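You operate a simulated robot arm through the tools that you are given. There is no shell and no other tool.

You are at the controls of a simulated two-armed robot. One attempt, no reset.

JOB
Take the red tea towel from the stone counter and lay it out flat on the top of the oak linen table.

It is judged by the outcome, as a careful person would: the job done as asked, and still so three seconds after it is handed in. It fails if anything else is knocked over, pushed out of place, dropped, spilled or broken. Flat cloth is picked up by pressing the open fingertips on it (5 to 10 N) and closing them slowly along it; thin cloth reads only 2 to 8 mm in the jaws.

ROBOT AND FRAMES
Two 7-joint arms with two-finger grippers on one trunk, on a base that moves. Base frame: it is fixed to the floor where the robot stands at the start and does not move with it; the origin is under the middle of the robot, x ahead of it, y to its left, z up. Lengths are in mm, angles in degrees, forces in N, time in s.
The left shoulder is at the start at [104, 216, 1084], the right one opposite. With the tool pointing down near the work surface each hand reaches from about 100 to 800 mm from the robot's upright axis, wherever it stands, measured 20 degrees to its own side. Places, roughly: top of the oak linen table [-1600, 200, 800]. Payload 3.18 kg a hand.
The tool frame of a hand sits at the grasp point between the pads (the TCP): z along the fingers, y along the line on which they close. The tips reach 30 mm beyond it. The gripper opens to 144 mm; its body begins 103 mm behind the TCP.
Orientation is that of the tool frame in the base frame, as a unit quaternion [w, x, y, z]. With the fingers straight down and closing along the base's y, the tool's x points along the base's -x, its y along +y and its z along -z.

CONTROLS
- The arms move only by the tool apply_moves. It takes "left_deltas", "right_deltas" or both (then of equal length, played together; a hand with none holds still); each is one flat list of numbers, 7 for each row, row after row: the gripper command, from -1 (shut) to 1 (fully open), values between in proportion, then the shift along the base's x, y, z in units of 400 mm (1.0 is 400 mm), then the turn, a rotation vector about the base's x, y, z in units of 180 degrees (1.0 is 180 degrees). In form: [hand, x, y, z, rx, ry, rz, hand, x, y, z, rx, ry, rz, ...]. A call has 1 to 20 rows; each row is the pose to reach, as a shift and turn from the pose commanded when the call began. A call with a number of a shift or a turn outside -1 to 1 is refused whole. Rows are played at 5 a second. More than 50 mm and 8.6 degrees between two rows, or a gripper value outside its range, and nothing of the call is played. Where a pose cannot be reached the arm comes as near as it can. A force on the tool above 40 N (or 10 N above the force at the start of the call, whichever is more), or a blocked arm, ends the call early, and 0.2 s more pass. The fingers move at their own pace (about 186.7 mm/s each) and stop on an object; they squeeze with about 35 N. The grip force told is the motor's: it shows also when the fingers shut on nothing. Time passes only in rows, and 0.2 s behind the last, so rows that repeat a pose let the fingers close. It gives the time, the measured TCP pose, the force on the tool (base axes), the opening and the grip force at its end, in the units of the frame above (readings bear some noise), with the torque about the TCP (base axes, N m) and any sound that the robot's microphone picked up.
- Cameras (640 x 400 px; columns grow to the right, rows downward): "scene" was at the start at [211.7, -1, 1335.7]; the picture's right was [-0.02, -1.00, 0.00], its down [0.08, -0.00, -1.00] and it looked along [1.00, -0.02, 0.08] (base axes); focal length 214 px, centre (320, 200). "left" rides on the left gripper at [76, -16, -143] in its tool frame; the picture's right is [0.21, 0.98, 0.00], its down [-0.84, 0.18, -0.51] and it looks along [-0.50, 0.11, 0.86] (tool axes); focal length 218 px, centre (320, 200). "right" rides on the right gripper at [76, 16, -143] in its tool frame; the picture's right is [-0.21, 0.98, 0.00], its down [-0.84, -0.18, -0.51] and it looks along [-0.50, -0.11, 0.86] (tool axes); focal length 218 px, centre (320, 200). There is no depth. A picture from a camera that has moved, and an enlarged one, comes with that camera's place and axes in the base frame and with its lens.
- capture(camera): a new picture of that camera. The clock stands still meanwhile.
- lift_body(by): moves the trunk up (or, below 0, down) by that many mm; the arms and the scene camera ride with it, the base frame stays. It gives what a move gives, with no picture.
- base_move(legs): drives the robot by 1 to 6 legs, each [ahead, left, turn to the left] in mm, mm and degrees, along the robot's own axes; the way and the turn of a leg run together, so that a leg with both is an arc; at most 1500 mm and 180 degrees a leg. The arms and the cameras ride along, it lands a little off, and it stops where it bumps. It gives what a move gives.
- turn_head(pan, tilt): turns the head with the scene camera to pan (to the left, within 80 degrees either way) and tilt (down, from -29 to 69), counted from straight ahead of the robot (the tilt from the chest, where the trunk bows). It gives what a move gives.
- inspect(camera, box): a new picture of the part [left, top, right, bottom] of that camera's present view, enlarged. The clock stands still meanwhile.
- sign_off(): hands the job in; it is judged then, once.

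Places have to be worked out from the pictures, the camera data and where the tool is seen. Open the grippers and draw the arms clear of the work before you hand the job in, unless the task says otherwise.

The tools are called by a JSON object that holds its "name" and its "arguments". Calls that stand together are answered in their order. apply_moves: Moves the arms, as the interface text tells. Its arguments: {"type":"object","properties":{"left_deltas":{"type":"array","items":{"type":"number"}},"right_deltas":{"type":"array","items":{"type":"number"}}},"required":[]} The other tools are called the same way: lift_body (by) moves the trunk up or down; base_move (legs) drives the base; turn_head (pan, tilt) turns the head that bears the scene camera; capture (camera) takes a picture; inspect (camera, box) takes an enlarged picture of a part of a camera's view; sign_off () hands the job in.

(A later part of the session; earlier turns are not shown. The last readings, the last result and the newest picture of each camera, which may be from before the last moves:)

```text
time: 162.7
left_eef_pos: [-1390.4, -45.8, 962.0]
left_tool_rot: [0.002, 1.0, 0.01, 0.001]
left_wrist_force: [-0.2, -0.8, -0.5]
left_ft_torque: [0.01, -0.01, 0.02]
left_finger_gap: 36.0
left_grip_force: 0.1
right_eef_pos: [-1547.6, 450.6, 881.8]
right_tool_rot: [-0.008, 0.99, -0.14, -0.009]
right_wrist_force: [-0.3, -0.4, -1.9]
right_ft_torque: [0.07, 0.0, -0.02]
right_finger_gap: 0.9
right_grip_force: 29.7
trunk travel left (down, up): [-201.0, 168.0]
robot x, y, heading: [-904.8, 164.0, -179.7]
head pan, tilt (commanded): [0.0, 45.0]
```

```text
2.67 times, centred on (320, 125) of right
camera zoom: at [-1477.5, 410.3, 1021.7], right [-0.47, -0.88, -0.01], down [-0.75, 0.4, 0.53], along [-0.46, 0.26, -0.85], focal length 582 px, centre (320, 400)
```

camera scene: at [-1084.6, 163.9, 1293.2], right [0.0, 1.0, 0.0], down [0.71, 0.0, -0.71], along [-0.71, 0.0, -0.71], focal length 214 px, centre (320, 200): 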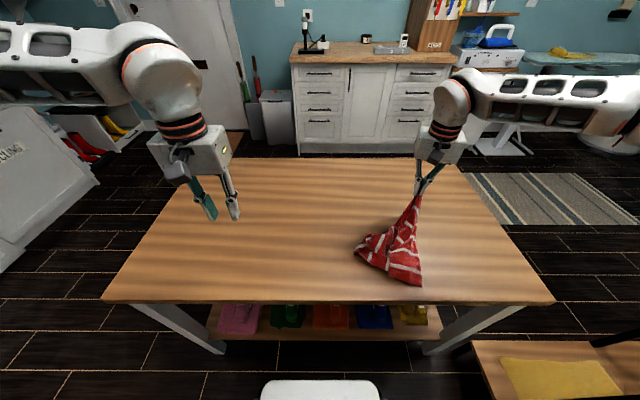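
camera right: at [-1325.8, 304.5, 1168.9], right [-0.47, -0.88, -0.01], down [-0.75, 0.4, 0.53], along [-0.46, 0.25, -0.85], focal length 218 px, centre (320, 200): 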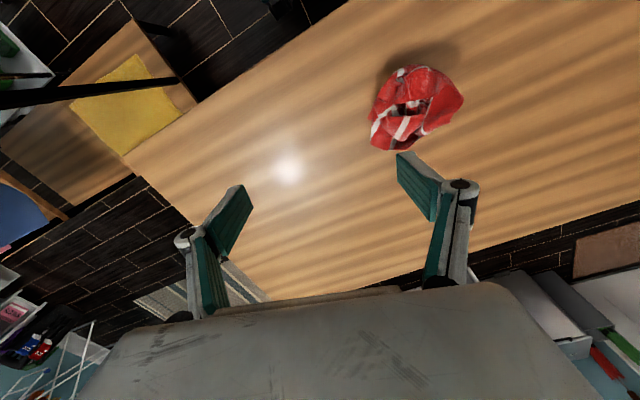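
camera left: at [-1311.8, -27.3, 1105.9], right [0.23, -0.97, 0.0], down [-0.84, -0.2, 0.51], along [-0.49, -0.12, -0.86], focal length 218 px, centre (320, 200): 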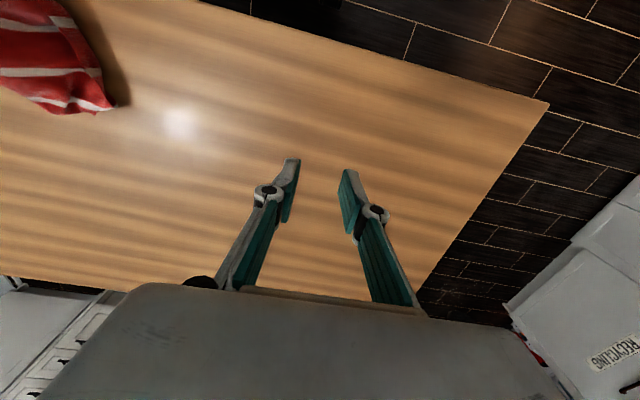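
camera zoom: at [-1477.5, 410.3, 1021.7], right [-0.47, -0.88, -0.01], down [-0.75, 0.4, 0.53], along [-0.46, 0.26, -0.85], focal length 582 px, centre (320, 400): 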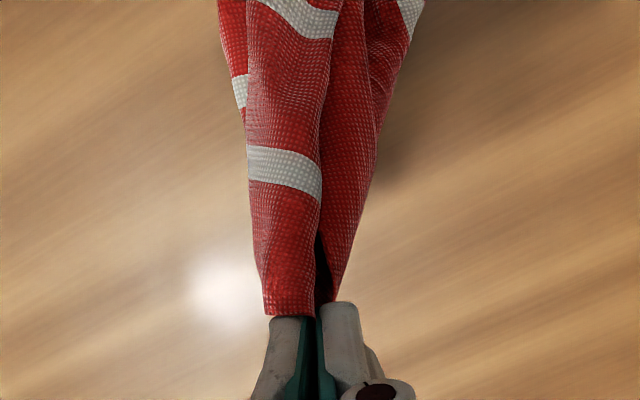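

Everything is on the tabletop now. I'll lower Q almost to the table at the far right and keep holding it.

{"name": "apply_moves", "arguments": {"right_deltas": [-1, -0.03, 0.01, -0.04, 0, 0, 0, -1, -0.06, 0.02, -0.08, 0, 0, 0, -1, -0.09, 0.03, -0.12, 0, 0, 0, -1, -0.115, 0.04, -0.16, 0, 0, 0, -1, -0.125, 0.05, -0.195, 0, 0, 0]}}

{"name": "inspect", "arguments": {"camera": "scene", "box": [320, 160, 480, 300]}}

{"name": "capture", "arguments": {"camera": "left"}}

{"name": "capture", "arguments": {"camera": "right"}}

```text
time: 163.9
left_eef_pos: [-1389.0, -45.1, 963.0]
left_tool_rot: [0.002, 1.0, 0.011, 0.0]
left_wrist_force: [-0.7, -1.0, 0.1]
left_ft_torque: [-0.01, 0.01, 0.01]
left_finger_gap: 35.8
left_grip_force: 0.1
right_eef_pos: [-1597.1, 469.9, 804.0]
right_tool_rot: [-0.009, 0.99, -0.14, -0.01]
right_wrist_force: [-0.1, 1.1, -1.9]
right_ft_torque: [0.01, -0.02, -0.01]
right_finger_gap: 2.8
right_grip_force: 37.9
trunk travel left (down, up): [-201.0, 168.0]
robot x, y, heading: [-909.8, 166.9, -179.7]
head pan, tilt (commanded): [0.0, 45.0]
```

```text
2.86 times, centred on (400, 230) of scene
camera zoom: at [-1084.2, 164.0, 1293.4], right [0.0, 1.0, 0.0], down [0.71, 0.0, -0.71], along [-0.71, 0.0, -0.71], focal length 613 px, centre (91, 114)
```

zoom: 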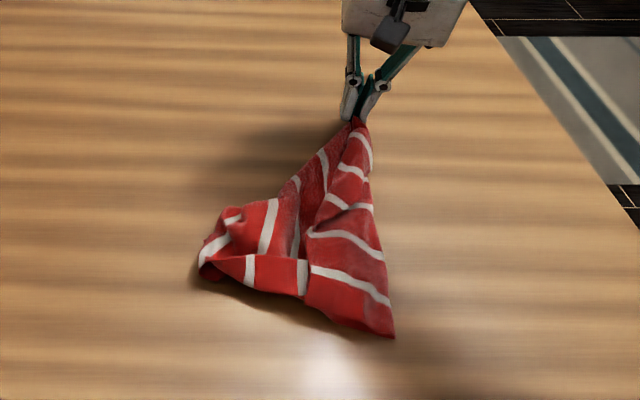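

```text
taken
camera left: at [-1312.4, -27.3, 1105.6], right [0.23, -0.97, 0.0], down [-0.84, -0.2, 0.51], along [-0.49, -0.12, -0.86], focal length 218 px, centre (320, 200)
```

left: 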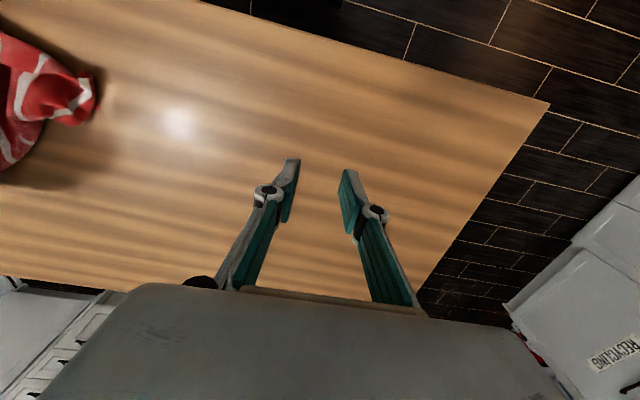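

```text
taken
camera right: at [-1526.1, 430.4, 944.8], right [-0.47, -0.88, -0.01], down [-0.75, 0.4, 0.53], along [-0.46, 0.26, -0.85], focal length 218 px, centre (320, 200)
```

right: 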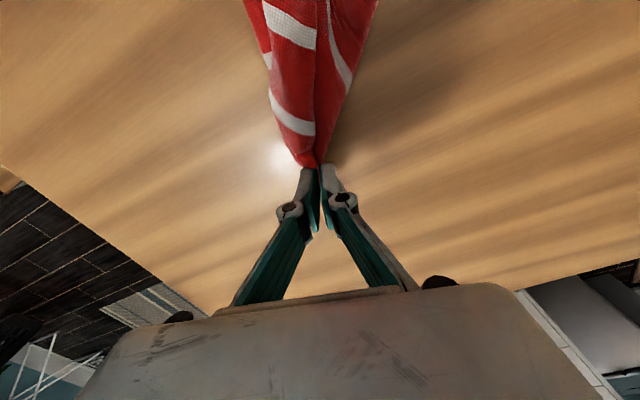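

The right short edge Q–P' is nearly straight now; the left end is still folded. I'll bring the left camera closer for a detailed look at that end.

{"name": "apply_moves", "arguments": {"left_deltas": [-0.5, 0, 0.1, -0.02, 0, 0, 0, -0.5, 0, 0.2, -0.04, 0, 0, 0, -0.5, 0, 0.3, -0.06, 0, 0, 0, -0.5, 0, 0.4, -0.08, 0, 0, 0, -0.5, 0, 0.45, -0.08, 0, 0, 0]}}

{"name": "capture", "arguments": {"camera": "left"}}

{"name": "inspect", "arguments": {"camera": "left", "box": [80, 0, 320, 150]}}

{"name": "inspect", "arguments": {"camera": "scene", "box": [360, 200, 430, 280]}}

```text
time: 165.1
left_eef_pos: [-1391.2, 132.8, 929.0]
left_tool_rot: [0.003, 1.0, 0.01, -0.001]
left_wrist_force: [-0.3, 0.4, 0.0]
left_ft_torque: [0.05, 0.01, 0.02]
left_finger_gap: 35.9
left_grip_force: 0.0
right_eef_pos: [-1598.1, 469.1, 804.9]
right_tool_rot: [-0.007, 0.99, -0.14, -0.01]
right_wrist_force: [1.0, 0.7, -1.3]
right_ft_torque: [0.02, -0.01, 0.0]
right_finger_gap: 2.8
right_grip_force: 35.3
trunk travel left (down, up): [-201.0, 168.0]
robot x, y, heading: [-909.7, 162.2, -179.8]
head pan, tilt (commanded): [0.0, 45.0]
```

```text
taken
camera left: at [-1312.9, 151.4, 1072.6], right [0.23, -0.97, 0.0], down [-0.84, -0.19, 0.51], along [-0.49, -0.12, -0.86], focal length 218 px, centre (320, 200)
```

left: 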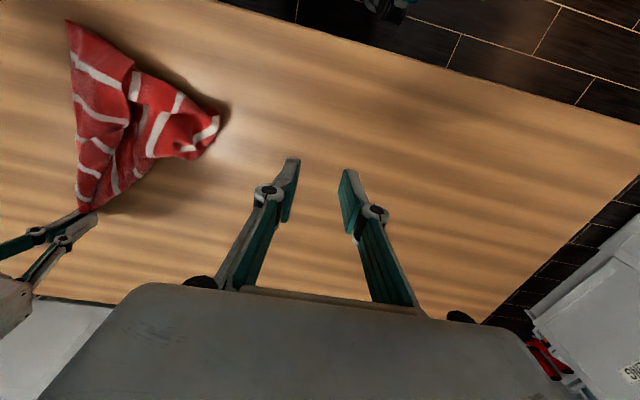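

```text
2.67 times, centred on (200, 75) of left
camera zoom: at [-1312.9, 151.4, 1072.6], right [0.23, -0.97, 0.0], down [-0.84, -0.19, 0.51], along [-0.49, -0.12, -0.86], focal length 582 px, centre (640, 533)
```

zoom: 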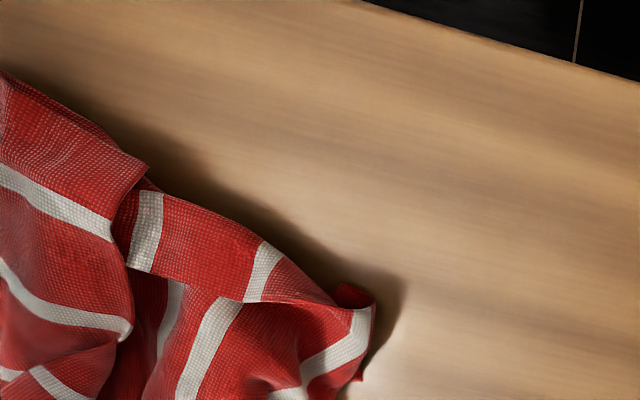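

```text
5.00 times, centred on (395, 240) of scene
camera zoom: at [-1083.8, 164.1, 1293.5], right [-0.01, 1.0, 0.0], down [0.71, 0.0, -0.71], along [-0.71, 0.0, -0.71], focal length 1072 px, centre (-55, 0)
```

zoom: 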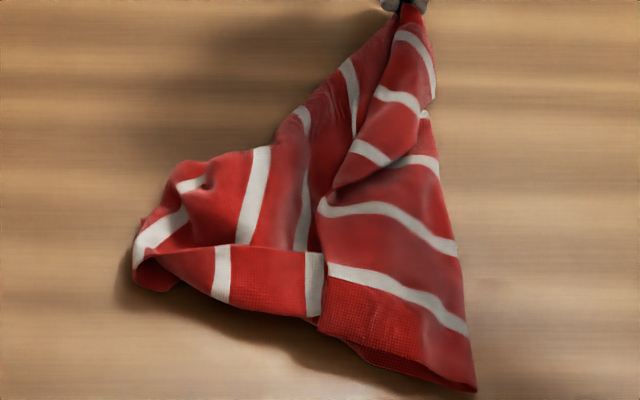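

I can see the structure now. The left end (corner R's region) is a folded lobe whose tip is at about (-1394,267). I'll pinch that tip with the left hand and drag it out to the far left while the right holds Q.

{"name": "apply_moves", "arguments": {"left_deltas": [-0.51, -0.01, 0.09, -0.04, 0, 0, 0, -0.51, -0.02, 0.18, -0.08, 0, 0, 0, -0.51, -0.03, 0.27, -0.13, 0, 0, 0, -0.51, -0.0425, 0.36, -0.19, 0, 0, 0, -0.51, -0.0425, 0.36, -0.26, 0, 0, 0]}}

{"name": "inspect", "arguments": {"camera": "left", "box": [200, 60, 440, 210]}}

{"name": "inspect", "arguments": {"camera": "scene", "box": [340, 180, 440, 280]}}

```text
time: 166.3
left_eef_pos: [-1407.0, 279.8, 823.5]
left_tool_rot: [0.004, 1.0, 0.01, 0.0]
left_wrist_force: [0.4, -0.5, -0.1]
left_ft_torque: [0.02, -0.06, -0.01]
left_finger_gap: 34.9
left_grip_force: 0.0
right_eef_pos: [-1597.2, 469.4, 804.1]
right_tool_rot: [-0.008, 0.99, -0.14, -0.009]
right_wrist_force: [0.2, -0.5, -0.4]
right_ft_torque: [-0.03, 0.0, 0.03]
right_finger_gap: 1.5
right_grip_force: 30.6
trunk travel left (down, up): [-201.0, 168.0]
robot x, y, heading: [-904.7, 160.6, -179.4]
head pan, tilt (commanded): [0.0, 45.0]
```

```text
2.67 times, centred on (320, 135) of left
camera zoom: at [-1328.8, 297.6, 967.4], right [0.23, -0.97, 0.01], down [-0.84, -0.19, 0.51], along [-0.49, -0.12, -0.86], focal length 582 px, centre (320, 373)
```

zoom: 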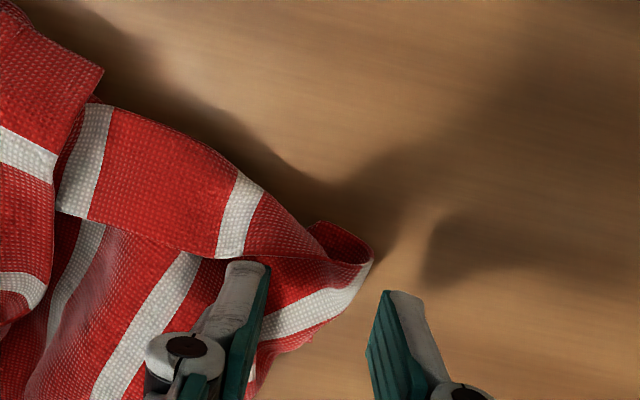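

```text
4.00 times, centred on (390, 230) of scene
camera zoom: at [-1084.4, 164.0, 1293.3], right [-0.01, 1.0, 0.0], down [0.71, 0.0, -0.71], along [-0.71, 0.0, -0.71], focal length 858 px, centre (40, 80)
```

zoom: 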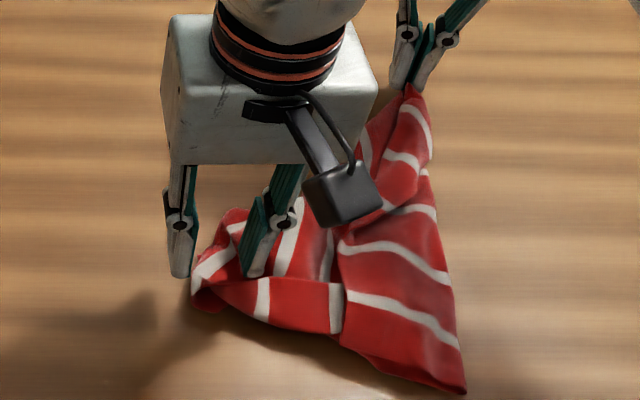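

Both fingertips bracket the lobe tip; I'll nudge a few mm, descend to the table and close on it.

{"name": "apply_moves", "arguments": {"left_deltas": [-0.51, 0.02, -0.018, -0.02, 0, 0, 0, -0.51, 0.02, -0.018, -0.045, 0, 0, 0, -0.51, 0.02, -0.018, -0.062, 0, 0, 0, -0.51, 0.02, -0.018, -0.07, 0, 0, 0]}}

{"name": "inspect", "arguments": {"camera": "left", "box": [200, 80, 440, 230]}}

```text
time: 167.3
left_eef_pos: [-1398.0, 271.2, 799.0]
left_tool_rot: [0.002, 1.0, 0.011, 0.0]
left_wrist_force: [0.1, 0.2, -0.3]
left_ft_torque: [-0.02, 0.02, -0.01]
left_finger_gap: 35.4
left_grip_force: 0.1
right_eef_pos: [-1596.9, 469.4, 804.3]
right_tool_rot: [-0.008, 0.99, -0.14, -0.009]
right_wrist_force: [0.2, -0.6, 0.3]
right_ft_torque: [0.02, -0.03, 0.0]
right_finger_gap: 0.0
right_grip_force: 28.5
trunk travel left (down, up): [-201.0, 168.0]
robot x, y, heading: [-904.6, 160.9, -179.7]
head pan, tilt (commanded): [0.0, 45.0]
```

```text
2.67 times, centred on (320, 155) of left
camera zoom: at [-1320.4, 289.7, 940.8], right [0.23, -0.97, 0.0], down [-0.84, -0.2, 0.51], along [-0.49, -0.12, -0.86], focal length 582 px, centre (320, 320)
```

zoom: 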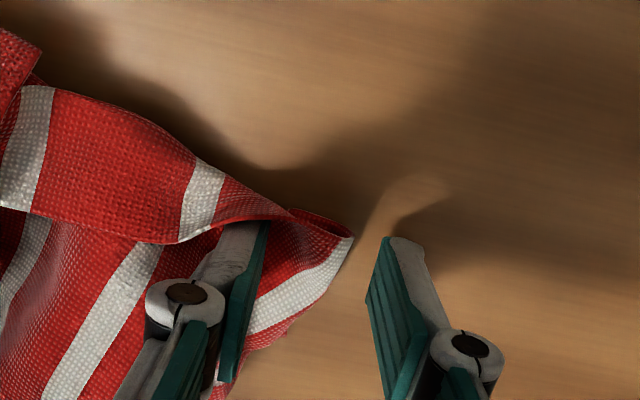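

The tip sits between the fingers. I'll press down lightly and close.

{"name": "apply_moves", "arguments": {"left_deltas": [-0.51, 0, 0, -0.01, 0, 0, 0, -0.56, 0, 0, -0.014, 0, 0, 0, -0.62, 0, 0, -0.014, 0, 0, 0, -0.68, 0, 0, -0.014, 0, 0, 0, -0.74, 0, 0, -0.014, 0, 0, 0, -0.8, 0, 0, -0.014, 0, 0, 0]}}

{"name": "inspect", "arguments": {"camera": "left", "box": [200, 80, 440, 230]}}

{"name": "inspect", "arguments": {"camera": "right", "box": [200, 80, 440, 230]}}

```text
time: 168.7
left_eef_pos: [-1398.4, 271.6, 791.5]
left_tool_rot: [0.002, 1.0, 0.01, 0.0]
left_wrist_force: [0.2, -0.4, 1.0]
left_ft_torque: [0.0, 0.0, 0.0]
left_finger_gap: 14.1
left_grip_force: 0.1
right_eef_pos: [-1597.7, 468.9, 805.3]
right_tool_rot: [-0.009, 0.99, -0.141, -0.009]
right_wrist_force: [0.1, 0.3, -0.2]
right_ft_torque: [-0.02, -0.02, -0.01]
right_finger_gap: 1.9
right_grip_force: 37.5
trunk travel left (down, up): [-201.0, 168.0]
robot x, y, heading: [-906.5, 162.0, -179.9]
head pan, tilt (commanded): [0.0, 45.0]
```

```text
2.67 times, centred on (320, 155) of left
camera zoom: at [-1320.2, 290.3, 935.1], right [0.23, -0.97, 0.0], down [-0.84, -0.2, 0.51], along [-0.49, -0.12, -0.86], focal length 582 px, centre (320, 320)
```

zoom: 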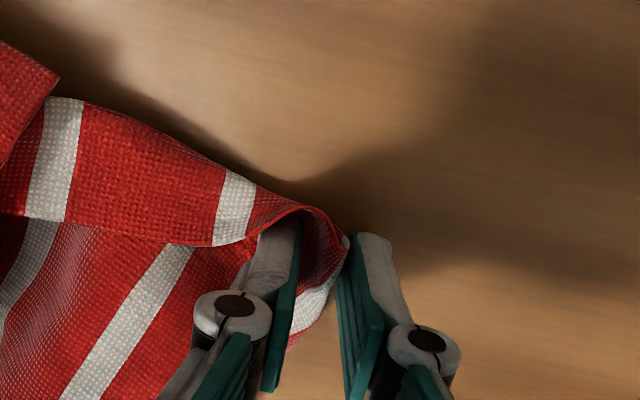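

```text
2.67 times, centred on (320, 155) of right
camera zoom: at [-1525.9, 430.0, 945.4], right [-0.47, -0.88, -0.01], down [-0.75, 0.4, 0.53], along [-0.46, 0.26, -0.85], focal length 582 px, centre (320, 320)
```

zoom: 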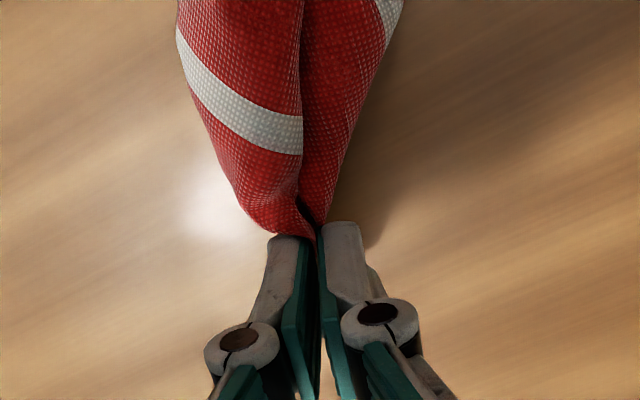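

Right still holds Q. Finishing the left pinch.

{"name": "apply_moves", "arguments": {"left_deltas": [-0.85, 0, 0, -0.003, 0, 0, 0, -0.9, 0, 0, -0.003, 0, 0, 0, -0.95, 0, 0, -0.003, 0, 0, 0, -1, 0, 0, 0, 0, 0, 0, -1, 0, 0, 0, 0, 0, 0, -1, 0, 0, 0, 0, 0, 0]}}

{"name": "inspect", "arguments": {"camera": "left", "box": [200, 80, 440, 230]}}

```text
time: 170.1
left_eef_pos: [-1396.9, 272.3, 793.6]
left_tool_rot: [0.002, 1.0, 0.01, 0.0]
left_wrist_force: [0.1, 1.1, -1.6]
left_ft_torque: [-0.14, -0.04, -0.03]
left_finger_gap: 7.2
left_grip_force: 42.0
right_eef_pos: [-1596.8, 469.5, 804.4]
right_tool_rot: [-0.008, 0.99, -0.141, -0.009]
right_wrist_force: [-0.3, -1.8, 0.2]
right_ft_torque: [-0.01, 0.01, 0.0]
right_finger_gap: 0.2
right_grip_force: 29.8
trunk travel left (down, up): [-201.0, 168.0]
robot x, y, heading: [-910.2, 164.2, -179.8]
head pan, tilt (commanded): [0.0, 45.0]
```

```text
2.67 times, centred on (320, 155) of left
camera zoom: at [-1320.1, 290.1, 935.4], right [0.23, -0.97, 0.0], down [-0.84, -0.2, 0.51], along [-0.49, -0.12, -0.86], focal length 582 px, centre (320, 320)
```

zoom: 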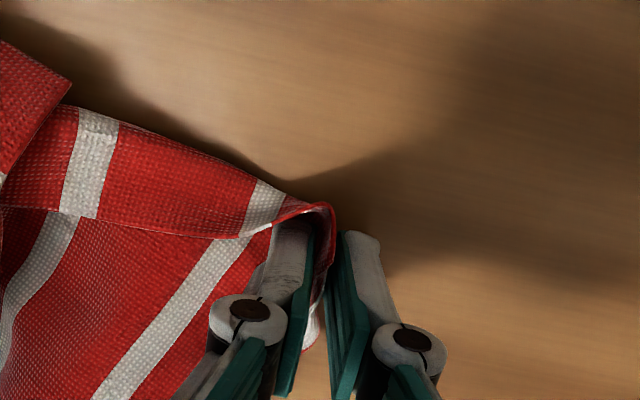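

Left has a solid 7.2 mm hold. I'll lift it slightly and carry it part-way to the far left, watching the tension.

{"name": "apply_moves", "arguments": {"left_deltas": [-1, 0, 0, 0.05, 0, 0, 0, -1, -0.02, -0.02, 0.12, 0, 0, 0, -1, -0.06, -0.06, 0.16, 0, 0, 0, -1, -0.11, -0.11, 0.16, 0, 0, 0, -1, -0.16, -0.16, 0.16, 0, 0, 0, -1, -0.21, -0.21, 0.16, 0, 0, 0, -1, -0.26, -0.26, 0.16, 0, 0, 0]}}

{"name": "capture", "arguments": {"camera": "scene"}}

{"name": "inspect", "arguments": {"camera": "scene", "box": [280, 160, 460, 300]}}

```text
time: 171.7
left_eef_pos: [-1502.4, 165.8, 855.7]
left_tool_rot: [0.002, 1.0, 0.011, 0.0]
left_wrist_force: [-0.3, 0.1, -1.3]
left_ft_torque: [0.09, -0.02, 0.03]
left_finger_gap: 7.0
left_grip_force: 36.1
right_eef_pos: [-1597.6, 468.8, 803.9]
right_tool_rot: [-0.008, 0.99, -0.14, -0.009]
right_wrist_force: [0.0, -2.1, 0.3]
right_ft_torque: [-0.07, 0.02, -0.01]
right_finger_gap: 0.1
right_grip_force: 31.9
trunk travel left (down, up): [-201.0, 168.0]
robot x, y, heading: [-907.3, 164.3, -179.7]
head pan, tilt (commanded): [0.0, 45.0]
```

```text
taken
camera scene: at [-1083.9, 163.3, 1293.4], right [-0.01, 1.0, 0.0], down [0.71, 0.0, -0.71], along [-0.71, 0.0, -0.71], focal length 214 px, centre (320, 200)
```

scene: 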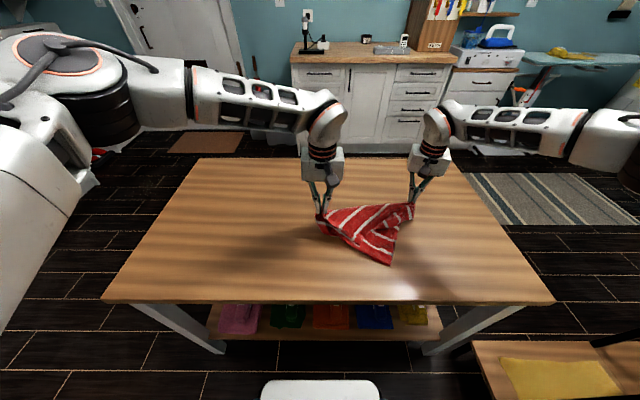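

```text
2.86 times, centred on (370, 230) of scene
camera zoom: at [-1083.9, 163.3, 1293.4], right [-0.01, 1.0, 0.0], down [0.71, 0.0, -0.71], along [-0.71, 0.0, -0.71], focal length 613 px, centre (177, 114)
```

zoom: 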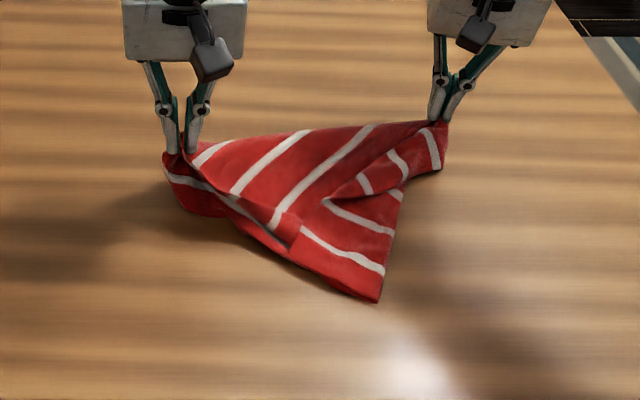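

Excellent: the towel has opened into a big sheet between the two hands with only about 2 N of tension. I'll now lift both hands together, keeping the spacing near 300 mm, so the rest hangs down and unfolds.

{"name": "apply_moves", "arguments": {"left_deltas": [-1, 0.005, 0.01, 0.03, 0, 0, 0, -1, 0.01, 0.01, 0.08, 0, 0, 0, -1, 0.015, 0.005, 0.14, 0, 0, 0, -1, 0.02, 0, 0.2, 0, 0, 0, -1, 0.025, 0, 0.27, 0, 0, 0, -1, 0.03, -0.002, 0.34, 0, 0, 0, -1, 0.035, -0.004, 0.41, 0, 0, 0, -1, 0.04, -0.006, 0.48, 0, 0, 0, -1, 0.045, -0.008, 0.55, 0, 0, 0, -1, 0.05, -0.01, 0.62, 0, 0, 0], "right_deltas": [-1, 0.03, -0.01, 0.05, 0, 0, 0, -1, 0.06, -0.02, 0.12, 0, 0, 0, -1, 0.09, -0.025, 0.2, 0, 0, 0, -1, 0.12, -0.025, 0.28, 0, 0, 0, -1, 0.15, -0.025, 0.36, 0, 0, 0, -1, 0.18, -0.025, 0.44, 0, 0, 0, -1, 0.21, -0.025, 0.52, 0, 0, 0, -1, 0.24, -0.025, 0.6, 0, 0, 0, -1, 0.27, -0.025, 0.68, 0, 0, 0, -1, 0.29, -0.025, 0.75, 0, 0, 0]}}

{"name": "capture", "arguments": {"camera": "scene"}}

{"name": "inspect", "arguments": {"camera": "scene", "box": [260, 130, 480, 310]}}

```text
time: 173.9
left_eef_pos: [-1479.3, 162.9, 1107.0]
left_tool_rot: [0.001, 1.0, 0.011, -0.001]
left_wrist_force: [0.7, -0.6, 9.6]
left_ft_torque: [0.02, 0.08, -0.04]
left_finger_gap: 4.9
left_grip_force: 29.7
right_eef_pos: [-1481.2, 459.3, 1108.0]
right_tool_rot: [-0.007, 0.99, -0.141, -0.01]
right_wrist_force: [-1.5, -0.7, 0.3]
right_ft_torque: [-0.01, 0.04, -0.02]
right_finger_gap: 0.0
right_grip_force: 28.6
trunk travel left (down, up): [-201.0, 168.0]
robot x, y, heading: [-907.4, 163.4, -179.9]
head pan, tilt (commanded): [0.0, 45.0]
```

```text
taken
camera scene: at [-1082.6, 163.8, 1293.8], right [0.0, 1.0, 0.0], down [0.71, 0.0, -0.71], along [-0.71, 0.0, -0.71], focal length 214 px, centre (320, 200)
```

scene: 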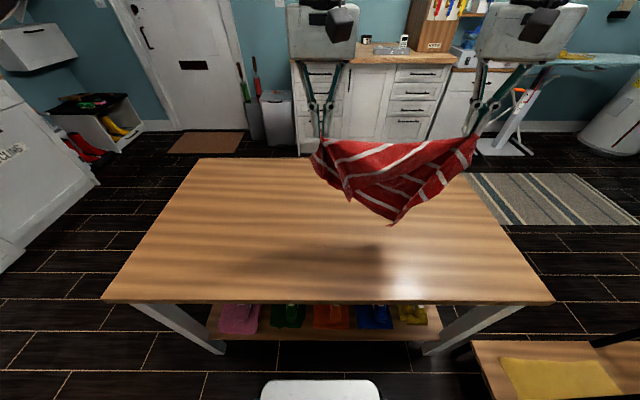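

```text
2.22 times, centred on (370, 220) of scene
camera zoom: at [-1082.6, 163.8, 1293.8], right [0.0, 1.0, 0.0], down [0.71, 0.0, -0.71], along [-0.71, 0.0, -0.71], focal length 477 px, centre (209, 156)
```

zoom: 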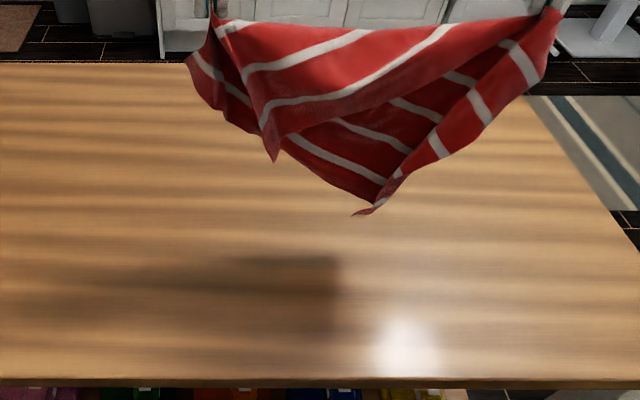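

The cloth hangs roughly along a diagonal between the hands. Let me look closer from each hand camera to see which parts they hold.

{"name": "capture", "arguments": {"camera": "left"}}

{"name": "capture", "arguments": {"camera": "right"}}

{"name": "inspect", "arguments": {"camera": "scene", "box": [300, 125, 480, 235]}}

```text
taken
camera left: at [-1401.8, 181.6, 1249.2], right [0.23, -0.97, 0.0], down [-0.84, -0.2, 0.51], along [-0.5, -0.12, -0.86], focal length 218 px, centre (320, 200)
```

left: 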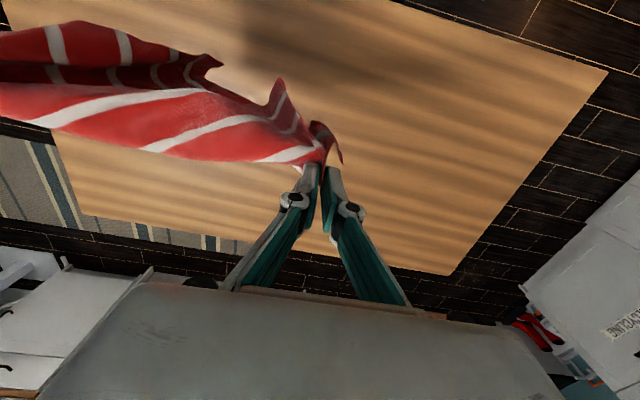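

```text
taken
camera right: at [-1410.5, 420.4, 1248.1], right [-0.47, -0.88, -0.01], down [-0.75, 0.4, 0.53], along [-0.46, 0.26, -0.85], focal length 218 px, centre (320, 200)
```

right: 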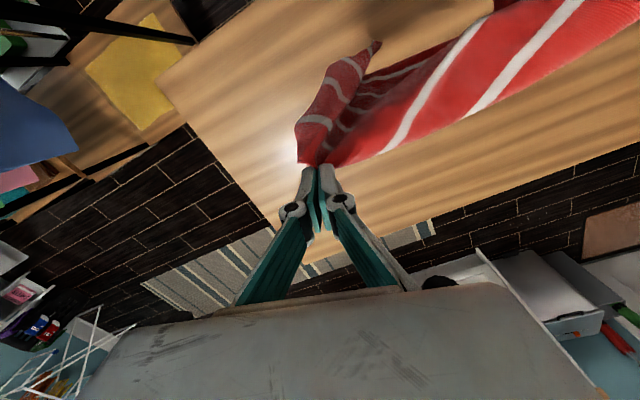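

```text
3.56 times, centred on (390, 180) of scene
camera zoom: at [-1082.6, 163.8, 1293.8], right [0.0, 1.0, 0.0], down [0.71, 0.0, -0.71], along [-0.71, 0.0, -0.71], focal length 763 px, centre (71, 271)
```

zoom: 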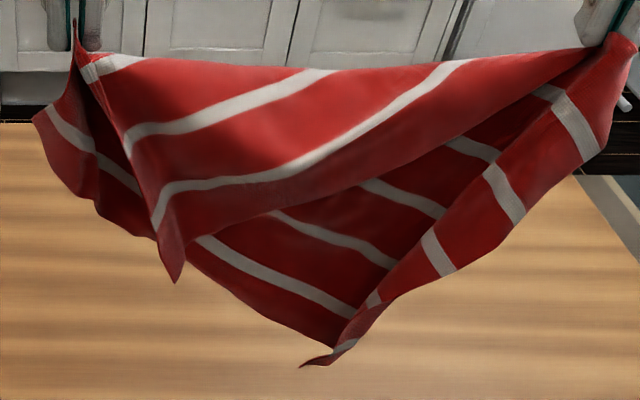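

Now it's clear: the right holds corner Q and the left holds about the middle of the opposite short edge, with corner R as the front tip and P' and S hanging behind. I'll lay it down drawing away from me, so R ends up on top at the near side and can then be unfolded.

{"name": "apply_moves", "arguments": {"left_deltas": [-1, 0.05, 0, -0.03, 0, 0, 0, -1, 0.1, 0, -0.08, 0, 0, 0, -1, 0.1, 0, -0.15, 0, 0, 0, -1, 0.08, 0, -0.23, 0, 0, 0, -1, 0.05, 0.005, -0.32, 0, 0, 0, -1, 0.02, 0.01, -0.41, 0, 0, 0, -1, -0.01, 0.015, -0.5, 0, 0, 0, -1, -0.04, 0.02, -0.59, 0, 0, 0, -1, -0.06, 0.02, -0.67, 0, 0, 0, -1, -0.08, 0.02, -0.745, 0, 0, 0], "right_deltas": [-1, 0.05, 0, -0.03, 0, 0, 0, -1, 0.1, 0, -0.08, 0, 0, 0, -1, 0.1, 0, -0.15, 0, 0, 0, -1, 0.06, 0.005, -0.23, 0, 0, 0, -1, 0, 0.01, -0.32, 0, 0, 0, -1, -0.06, 0.015, -0.41, 0, 0, 0, -1, -0.12, 0.02, -0.5, 0, 0, 0, -1, -0.18, 0.025, -0.59, 0, 0, 0, -1, -0.23, 0.025, -0.67, 0, 0, 0, -1, -0.27, 0.025, -0.745, 0, 0, 0]}}

{"name": "capture", "arguments": {"camera": "scene"}}

{"name": "inspect", "arguments": {"camera": "scene", "box": [280, 150, 460, 290]}}

```text
time: 176.1
left_eef_pos: [-1513.8, 171.6, 805.6]
left_tool_rot: [0.002, 1.0, 0.011, 0.001]
left_wrist_force: [-1.2, 0.7, 1.0]
left_ft_torque: [-0.15, -0.15, -0.02]
left_finger_gap: 2.8
left_grip_force: 40.1
right_eef_pos: [-1592.2, 468.5, 807.7]
right_tool_rot: [-0.008, 0.99, -0.14, -0.008]
right_wrist_force: [-0.6, -0.3, -0.1]
right_ft_torque: [-0.04, 0.05, 0.01]
right_finger_gap: 1.3
right_grip_force: 37.3
trunk travel left (down, up): [-201.0, 168.0]
robot x, y, heading: [-909.7, 161.7, -179.8]
head pan, tilt (commanded): [0.0, 45.0]
```

```text
taken
camera scene: at [-1085.4, 163.9, 1293.0], right [-0.01, 1.0, 0.0], down [0.71, 0.0, -0.71], along [-0.71, 0.0, -0.71], focal length 214 px, centre (320, 200)
```

scene: 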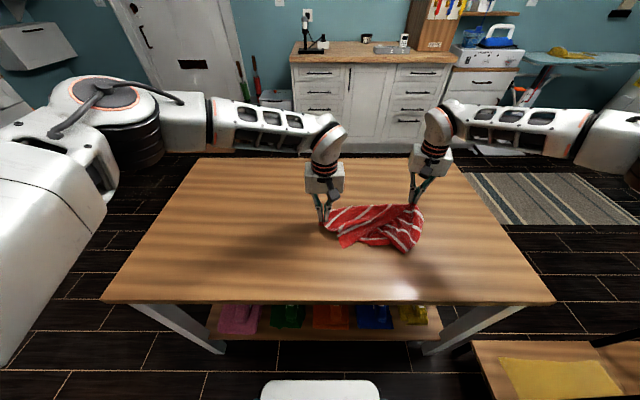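

```text
2.86 times, centred on (370, 220) of scene
camera zoom: at [-1085.4, 163.9, 1293.0], right [-0.01, 1.0, 0.0], down [0.71, 0.0, -0.71], along [-0.71, 0.0, -0.71], focal length 613 px, centre (177, 143)
```

zoom: 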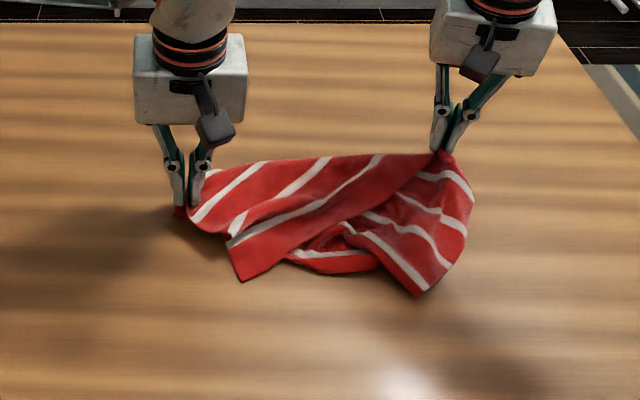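

R now lies as a clean corner on top at the near side. I'll release the left hand (right keeps Q), lift clear and look at R for a proper corner grip.

{"name": "apply_moves", "arguments": {"left_deltas": [-0.9, 0, 0, -0.01, 0, 0, 0, -0.75, 0, 0, -0.015, 0, 0, 0, -0.55, 0, 0, -0.015, 0, 0, 0, -0.45, 0, 0, 0.02, 0, 0, 0, -0.45, 0, 0, 0.1, 0, 0, 0, -0.45, 0.04, 0, 0.18, 0, 0, 0, -0.45, 0.1, -0.03, 0.2, 0, 0, 0, -0.45, 0.17, -0.05, 0.2, 0, 0, 0]}}

{"name": "capture", "arguments": {"camera": "left"}}

{"name": "inspect", "arguments": {"camera": "scene", "box": [280, 150, 460, 290]}}

{"name": "inspect", "arguments": {"camera": "left", "box": [140, 40, 380, 190]}}

```text
time: 177.9
left_eef_pos: [-1445.6, 150.6, 885.8]
left_tool_rot: [0.002, 1.0, 0.01, 0.0]
left_wrist_force: [1.2, -0.7, 0.0]
left_ft_torque: [0.01, -0.02, 0.02]
left_finger_gap: 39.4
left_grip_force: 0.1
right_eef_pos: [-1588.6, 468.2, 810.9]
right_tool_rot: [-0.008, 0.99, -0.14, -0.011]
right_wrist_force: [0.4, 0.1, -0.4]
right_ft_torque: [0.03, -0.03, 0.02]
right_finger_gap: 3.2
right_grip_force: 38.7
trunk travel left (down, up): [-201.0, 168.0]
robot x, y, heading: [-911.2, 165.3, -179.6]
head pan, tilt (commanded): [0.0, 45.0]
```

```text
taken
camera left: at [-1368.3, 169.0, 1028.6], right [0.23, -0.97, 0.0], down [-0.84, -0.2, 0.51], along [-0.49, -0.12, -0.86], focal length 218 px, centre (320, 200)
```

left: 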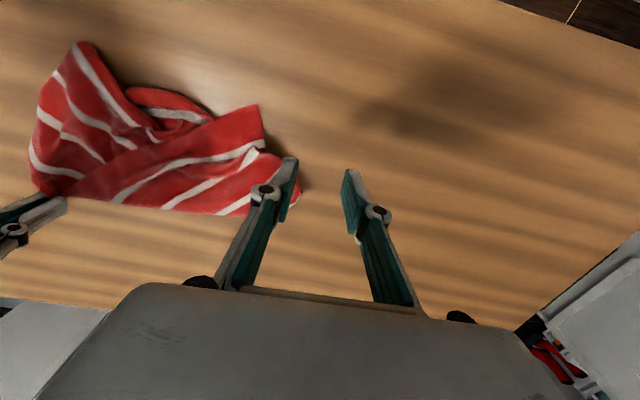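

```text
2.86 times, centred on (370, 220) of scene
camera zoom: at [-1083.5, 163.7, 1293.5], right [-0.01, 1.0, 0.0], down [0.71, 0.0, -0.71], along [-0.71, 0.0, -0.71], focal length 613 px, centre (177, 143)
```

zoom: 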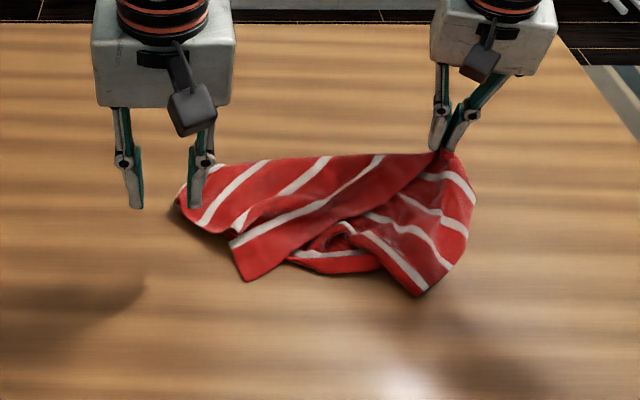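

```text
2.67 times, centred on (260, 115) of left
camera zoom: at [-1368.3, 169.0, 1028.6], right [0.23, -0.97, 0.0], down [-0.84, -0.2, 0.51], along [-0.49, -0.12, -0.86], focal length 582 px, centre (480, 427)
```

zoom: 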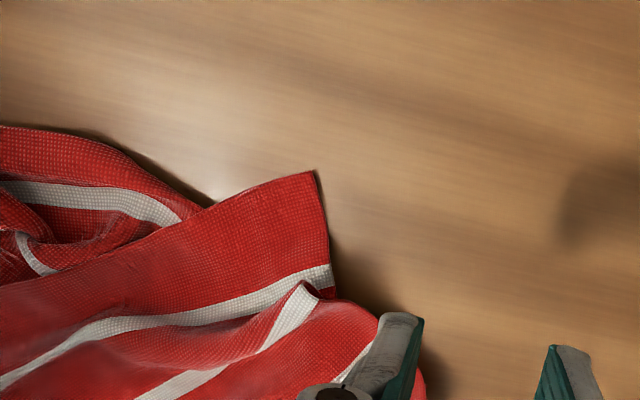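

R is a clean single-layer corner at about (-1416,228). I'll place both left fingertips on it just inside the hem.

{"name": "apply_moves", "arguments": {"left_deltas": [-0.5, -0.005, 0.08, -0.03, 0, 0, 0, -0.5, -0.01, 0.16, -0.07, 0, 0, 0, -0.5, -0.0135, 0.2385, -0.12, 0, 0, 0, -0.5, -0.0135, 0.2385, -0.17, 0, 0, 0, -0.5, -0.0135, 0.2385, -0.2, 0, 0, 0]}}

{"name": "inspect", "arguments": {"camera": "left", "box": [200, 80, 440, 230]}}

{"name": "inspect", "arguments": {"camera": "scene", "box": [300, 170, 440, 280]}}

```text
time: 179.1
left_eef_pos: [-1453.0, 246.5, 805.1]
left_tool_rot: [0.001, 1.0, 0.01, -0.001]
left_wrist_force: [-0.6, -0.3, -0.3]
left_ft_torque: [0.0, -0.01, 0.02]
left_finger_gap: 36.2
left_grip_force: 0.0
right_eef_pos: [-1589.9, 468.3, 810.4]
right_tool_rot: [-0.008, 0.99, -0.141, -0.009]
right_wrist_force: [-0.6, 0.0, 0.5]
right_ft_torque: [-0.02, 0.0, 0.04]
right_finger_gap: 1.0
right_grip_force: 29.3
trunk travel left (down, up): [-201.0, 168.0]
robot x, y, heading: [-907.4, 165.4, -179.7]
head pan, tilt (commanded): [0.0, 45.0]
```

```text
2.67 times, centred on (320, 155) of left
camera zoom: at [-1375.0, 264.2, 948.4], right [0.23, -0.97, 0.0], down [-0.84, -0.2, 0.51], along [-0.49, -0.12, -0.86], focal length 582 px, centre (320, 320)
```

zoom: 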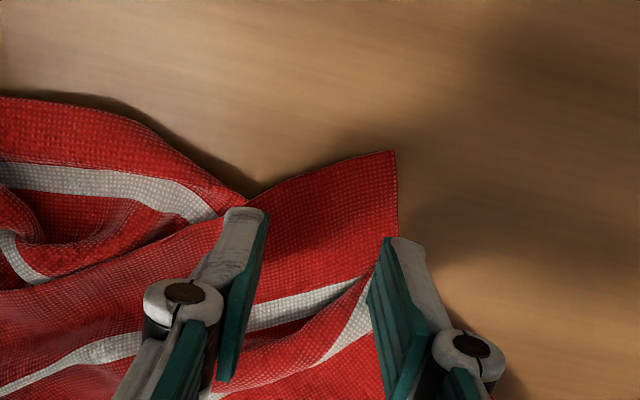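

```text
3.64 times, centred on (370, 225) of scene
camera zoom: at [-1084.0, 164.0, 1293.4], right [0.0, 1.0, 0.0], down [0.71, 0.0, -0.71], along [-0.71, 0.0, -0.71], focal length 780 px, centre (138, 109)
```

zoom: 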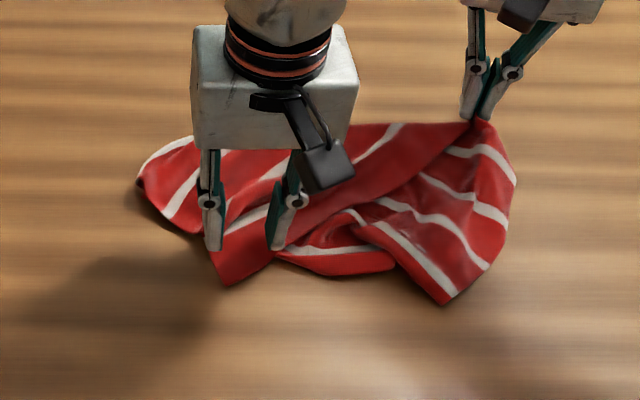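

I'll shift 11 mm toward the near edge, then press down and close.

{"name": "apply_moves", "arguments": {"left_deltas": [-0.5, 0.028, 0, 0, 0, 0, 0, -0.5, 0.028, 0, -0.015, 0, 0, 0, -0.5, 0.028, 0, -0.024, 0, 0, 0, -0.5, 0.028, 0, -0.029, 0, 0, 0]}}

{"name": "inspect", "arguments": {"camera": "left", "box": [200, 80, 440, 230]}}

```text
time: 180.1
left_eef_pos: [-1439.4, 247.4, 795.8]
left_tool_rot: [0.002, 1.0, 0.011, 0.0]
left_wrist_force: [0.2, 0.3, 0.4]
left_ft_torque: [0.0, 0.05, 0.03]
left_finger_gap: 36.1
left_grip_force: 0.1
right_eef_pos: [-1590.1, 468.2, 810.7]
right_tool_rot: [-0.008, 0.99, -0.14, -0.01]
right_wrist_force: [-1.2, -0.2, 0.8]
right_ft_torque: [0.04, 0.0, 0.01]
right_finger_gap: 0.9
right_grip_force: 35.6
trunk travel left (down, up): [-201.0, 168.0]
robot x, y, heading: [-907.6, 163.9, -179.7]
head pan, tilt (commanded): [0.0, 45.0]
```

```text
2.67 times, centred on (320, 155) of left
camera zoom: at [-1362.4, 264.3, 937.8], right [0.23, -0.97, 0.0], down [-0.84, -0.2, 0.51], along [-0.49, -0.12, -0.86], focal length 582 px, centre (320, 320)
```

zoom: 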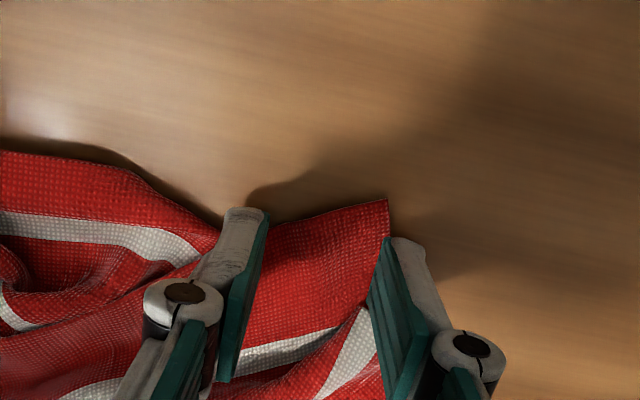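

{"name": "apply_moves", "arguments": {"left_deltas": [-0.5, -0.018, 0.01, 0, 0, 0, 0, -0.5, -0.018, 0.01, -0.005, 0, 0, 0, -0.5, -0.018, 0.01, -0.008, 0, 0, 0]}}

{"name": "apply_moves", "arguments": {"left_deltas": [-0.5, 0, 0, -0.003, 0, 0, 0, -0.55, 0, 0, -0.005, 0, 0, 0, -0.6, 0, 0, -0.005, 0, 0, 0, -0.65, 0, 0, -0.005, 0, 0, 0, -0.7, 0, 0, -0.005, 0, 0, 0]}}

{"name": "inspect", "arguments": {"camera": "left", "box": [200, 80, 440, 230]}}

```text
time: 180.9
left_eef_pos: [-1446.0, 250.6, 792.9]
left_tool_rot: [0.001, 1.0, 0.011, 0.0]
left_wrist_force: [1.5, 0.0, 1.5]
left_ft_torque: [0.06, 0.01, -0.01]
left_finger_gap: 36.2
left_grip_force: 0.1
right_eef_pos: [-1589.1, 468.7, 810.2]
right_tool_rot: [-0.009, 0.99, -0.14, -0.01]
right_wrist_force: [1.3, -0.4, 1.4]
right_ft_torque: [0.01, 0.07, 0.02]
right_finger_gap: 0.1
right_grip_force: 31.5
trunk travel left (down, up): [-201.0, 168.0]
robot x, y, heading: [-909.1, 165.7, -179.8]
head pan, tilt (commanded): [0.0, 45.0]
```

```text
time: 182.1
left_eef_pos: [-1447.7, 249.9, 791.3]
left_tool_rot: [0.002, 1.0, 0.011, -0.001]
left_wrist_force: [-0.4, -0.5, 5.1]
left_ft_torque: [0.03, 0.06, -0.01]
left_finger_gap: 22.9
left_grip_force: 0.1
right_eef_pos: [-1588.2, 467.7, 811.6]
right_tool_rot: [-0.009, 0.99, -0.14, -0.011]
right_wrist_force: [-1.2, 1.0, 0.5]
right_ft_torque: [-0.03, 0.0, 0.02]
right_finger_gap: 2.5
right_grip_force: 39.3
trunk travel left (down, up): [-201.0, 168.0]
robot x, y, heading: [-905.6, 161.9, -179.8]
head pan, tilt (commanded): [0.0, 45.0]
```

```text
2.67 times, centred on (320, 155) of left
camera zoom: at [-1369.8, 268.7, 933.1], right [0.23, -0.97, 0.0], down [-0.84, -0.2, 0.51], along [-0.49, -0.12, -0.86], focal length 582 px, centre (320, 320)
```

zoom: 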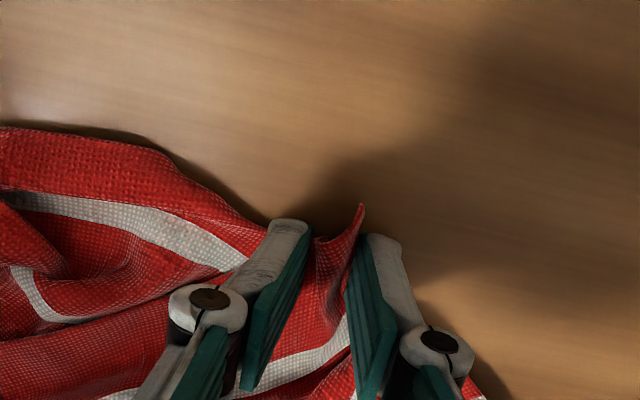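

The corner is gathering nicely between the pads. Continuing to close.

{"name": "apply_moves", "arguments": {"left_deltas": [-0.75, 0, 0, -0.003, 0, 0, 0, -0.8, 0, 0, -0.003, 0, 0, 0, -0.85, 0, 0, -0.003, 0, 0, 0, -0.9, 0, 0, -0.003, 0, 0, 0, -0.95, 0, 0, -0.003, 0, 0, 0, -1, 0, 0, 0, 0, 0, 0, -1, 0, 0, 0, 0, 0, 0, -1, 0, 0, 0, 0, 0, 0]}}

{"name": "inspect", "arguments": {"camera": "left", "box": [200, 80, 440, 230]}}

```text
time: 183.9
left_eef_pos: [-1447.4, 251.9, 790.1]
left_tool_rot: [0.001, 1.0, 0.01, -0.001]
left_wrist_force: [-0.1, 1.2, 3.4]
left_ft_torque: [0.07, 0.04, -0.01]
left_finger_gap: 2.7
left_grip_force: 38.7
right_eef_pos: [-1590.3, 467.6, 810.4]
right_tool_rot: [-0.008, 0.99, -0.139, -0.009]
right_wrist_force: [0.9, -0.5, -0.2]
right_ft_torque: [-0.03, -0.01, 0.02]
right_finger_gap: 2.5
right_grip_force: 38.7
trunk travel left (down, up): [-201.0, 168.0]
robot x, y, heading: [-904.8, 162.3, -179.8]
head pan, tilt (commanded): [0.0, 45.0]
```

```text
2.67 times, centred on (320, 155) of left
camera zoom: at [-1369.1, 269.4, 932.8], right [0.23, -0.97, 0.0], down [-0.84, -0.19, 0.51], along [-0.49, -0.12, -0.86], focal length 582 px, centre (320, 320)
```

zoom: 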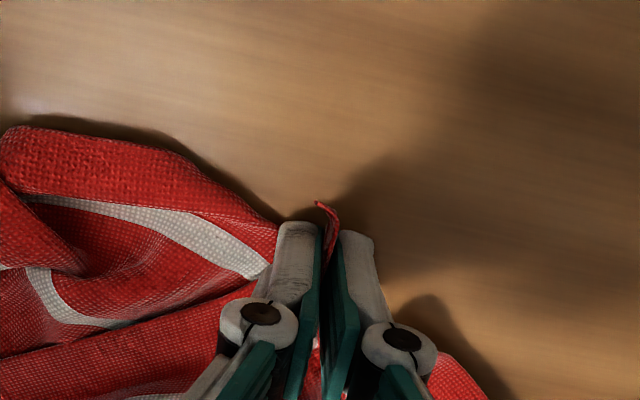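

Both Q and R, the two ends of one long edge, are now held (2.5 and 2.7 mm). I'll lift both together slowly so the towel hangs from that edge.

{"name": "apply_moves", "arguments": {"left_deltas": [-1, 0, -0.005, 0.03, 0, 0, 0, -1, -0.005, -0.02, 0.08, 0, 0, 0, -1, -0.01, -0.04, 0.14, 0, 0, 0, -1, -0.02, -0.065, 0.21, 0, 0, 0, -1, -0.03, -0.09, 0.28, 0, 0, 0, -1, -0.04, -0.115, 0.36, 0, 0, 0, -1, -0.05, -0.14, 0.44, 0, 0, 0, -1, -0.06, -0.165, 0.52, 0, 0, 0, -1, -0.07, -0.19, 0.6, 0, 0, 0, -1, -0.08, -0.21, 0.68, 0, 0, 0, -1, -0.08, -0.22, 0.76, 0, 0, 0, -1, -0.08, -0.22, 0.8, 0, 0, 0], "right_deltas": [-1, 0.01, 0, 0.02, 0, 0, 0, -1, 0.03, 0, 0.06, 0, 0, 0, -1, 0.055, 0, 0.12, 0, 0, 0, -1, 0.085, 0, 0.18, 0, 0, 0, -1, 0.115, 0, 0.25, 0, 0, 0, -1, 0.145, 0, 0.32, 0, 0, 0, -1, 0.175, -0.005, 0.4, 0, 0, 0, -1, 0.205, -0.01, 0.48, 0, 0, 0, -1, 0.235, -0.01, 0.55, 0, 0, 0, -1, 0.26, -0.01, 0.63, 0, 0, 0, -1, 0.275, -0.01, 0.71, 0, 0, 0, -1, 0.275, -0.01, 0.75, 0, 0, 0]}}

{"name": "inspect", "arguments": {"camera": "scene", "box": [260, 120, 480, 300]}}

{"name": "capture", "arguments": {"camera": "left"}}

{"name": "capture", "arguments": {"camera": "right"}}

```text
time: 186.5
left_eef_pos: [-1478.7, 163.5, 1112.5]
left_tool_rot: [0.001, 1.0, 0.008, 0.001]
left_wrist_force: [3.0, 37.1, -0.3]
left_ft_torque: [0.94, -0.08, -0.52]
left_finger_gap: 3.0
left_grip_force: 35.3
right_eef_pos: [-1478.0, 465.6, 1109.8]
right_tool_rot: [-0.007, 0.99, -0.139, -0.009]
right_wrist_force: [-3.7, -37.1, 0.5]
right_ft_torque: [-1.02, 0.11, -0.3]
right_finger_gap: 1.5
right_grip_force: 32.6
trunk travel left (down, up): [-201.0, 168.0]
robot x, y, heading: [-910.8, 161.8, -179.8]
head pan, tilt (commanded): [0.0, 45.0]
```

```text
2.22 times, centred on (370, 210) of scene
camera zoom: at [-1084.0, 163.7, 1293.4], right [-0.01, 1.0, 0.0], down [0.71, 0.0, -0.71], along [-0.71, 0.0, -0.71], focal length 477 px, centre (209, 178)
```

zoom: 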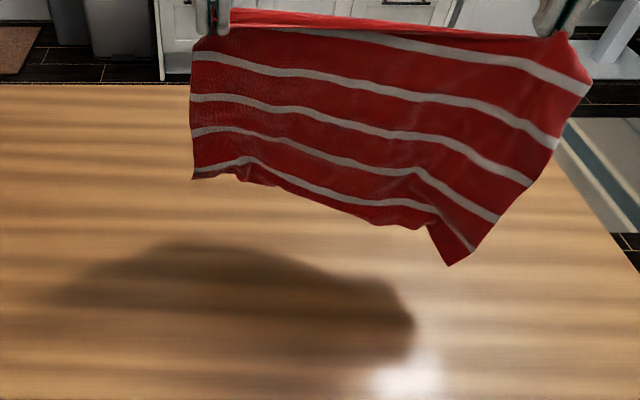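

```text
taken
camera left: at [-1401.4, 182.1, 1254.7], right [0.23, -0.97, 0.0], down [-0.84, -0.19, 0.51], along [-0.49, -0.12, -0.86], focal length 218 px, centre (320, 200)
```

left: 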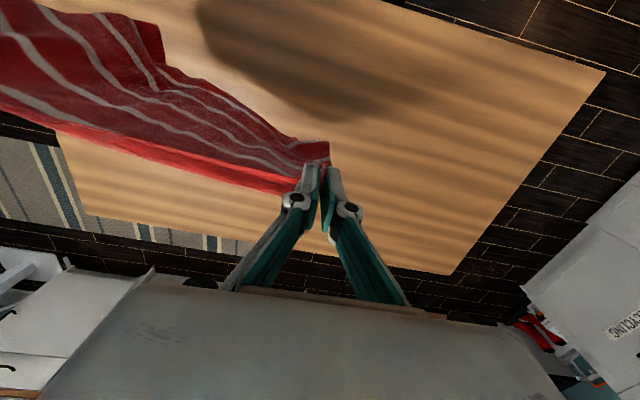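

```text
taken
camera right: at [-1407.2, 426.3, 1250.6], right [-0.47, -0.88, -0.01], down [-0.75, 0.4, 0.53], along [-0.46, 0.25, -0.85], focal length 218 px, centre (320, 200)
```

right: 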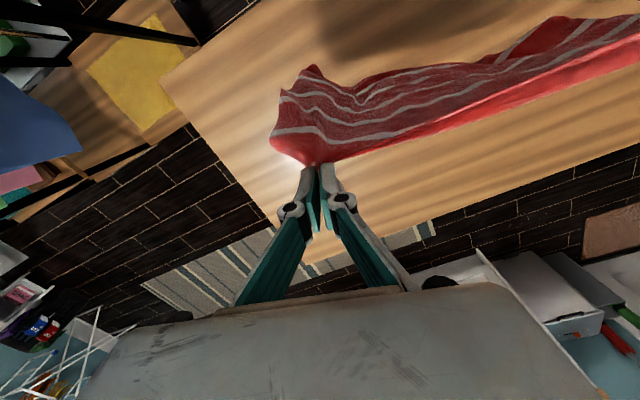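

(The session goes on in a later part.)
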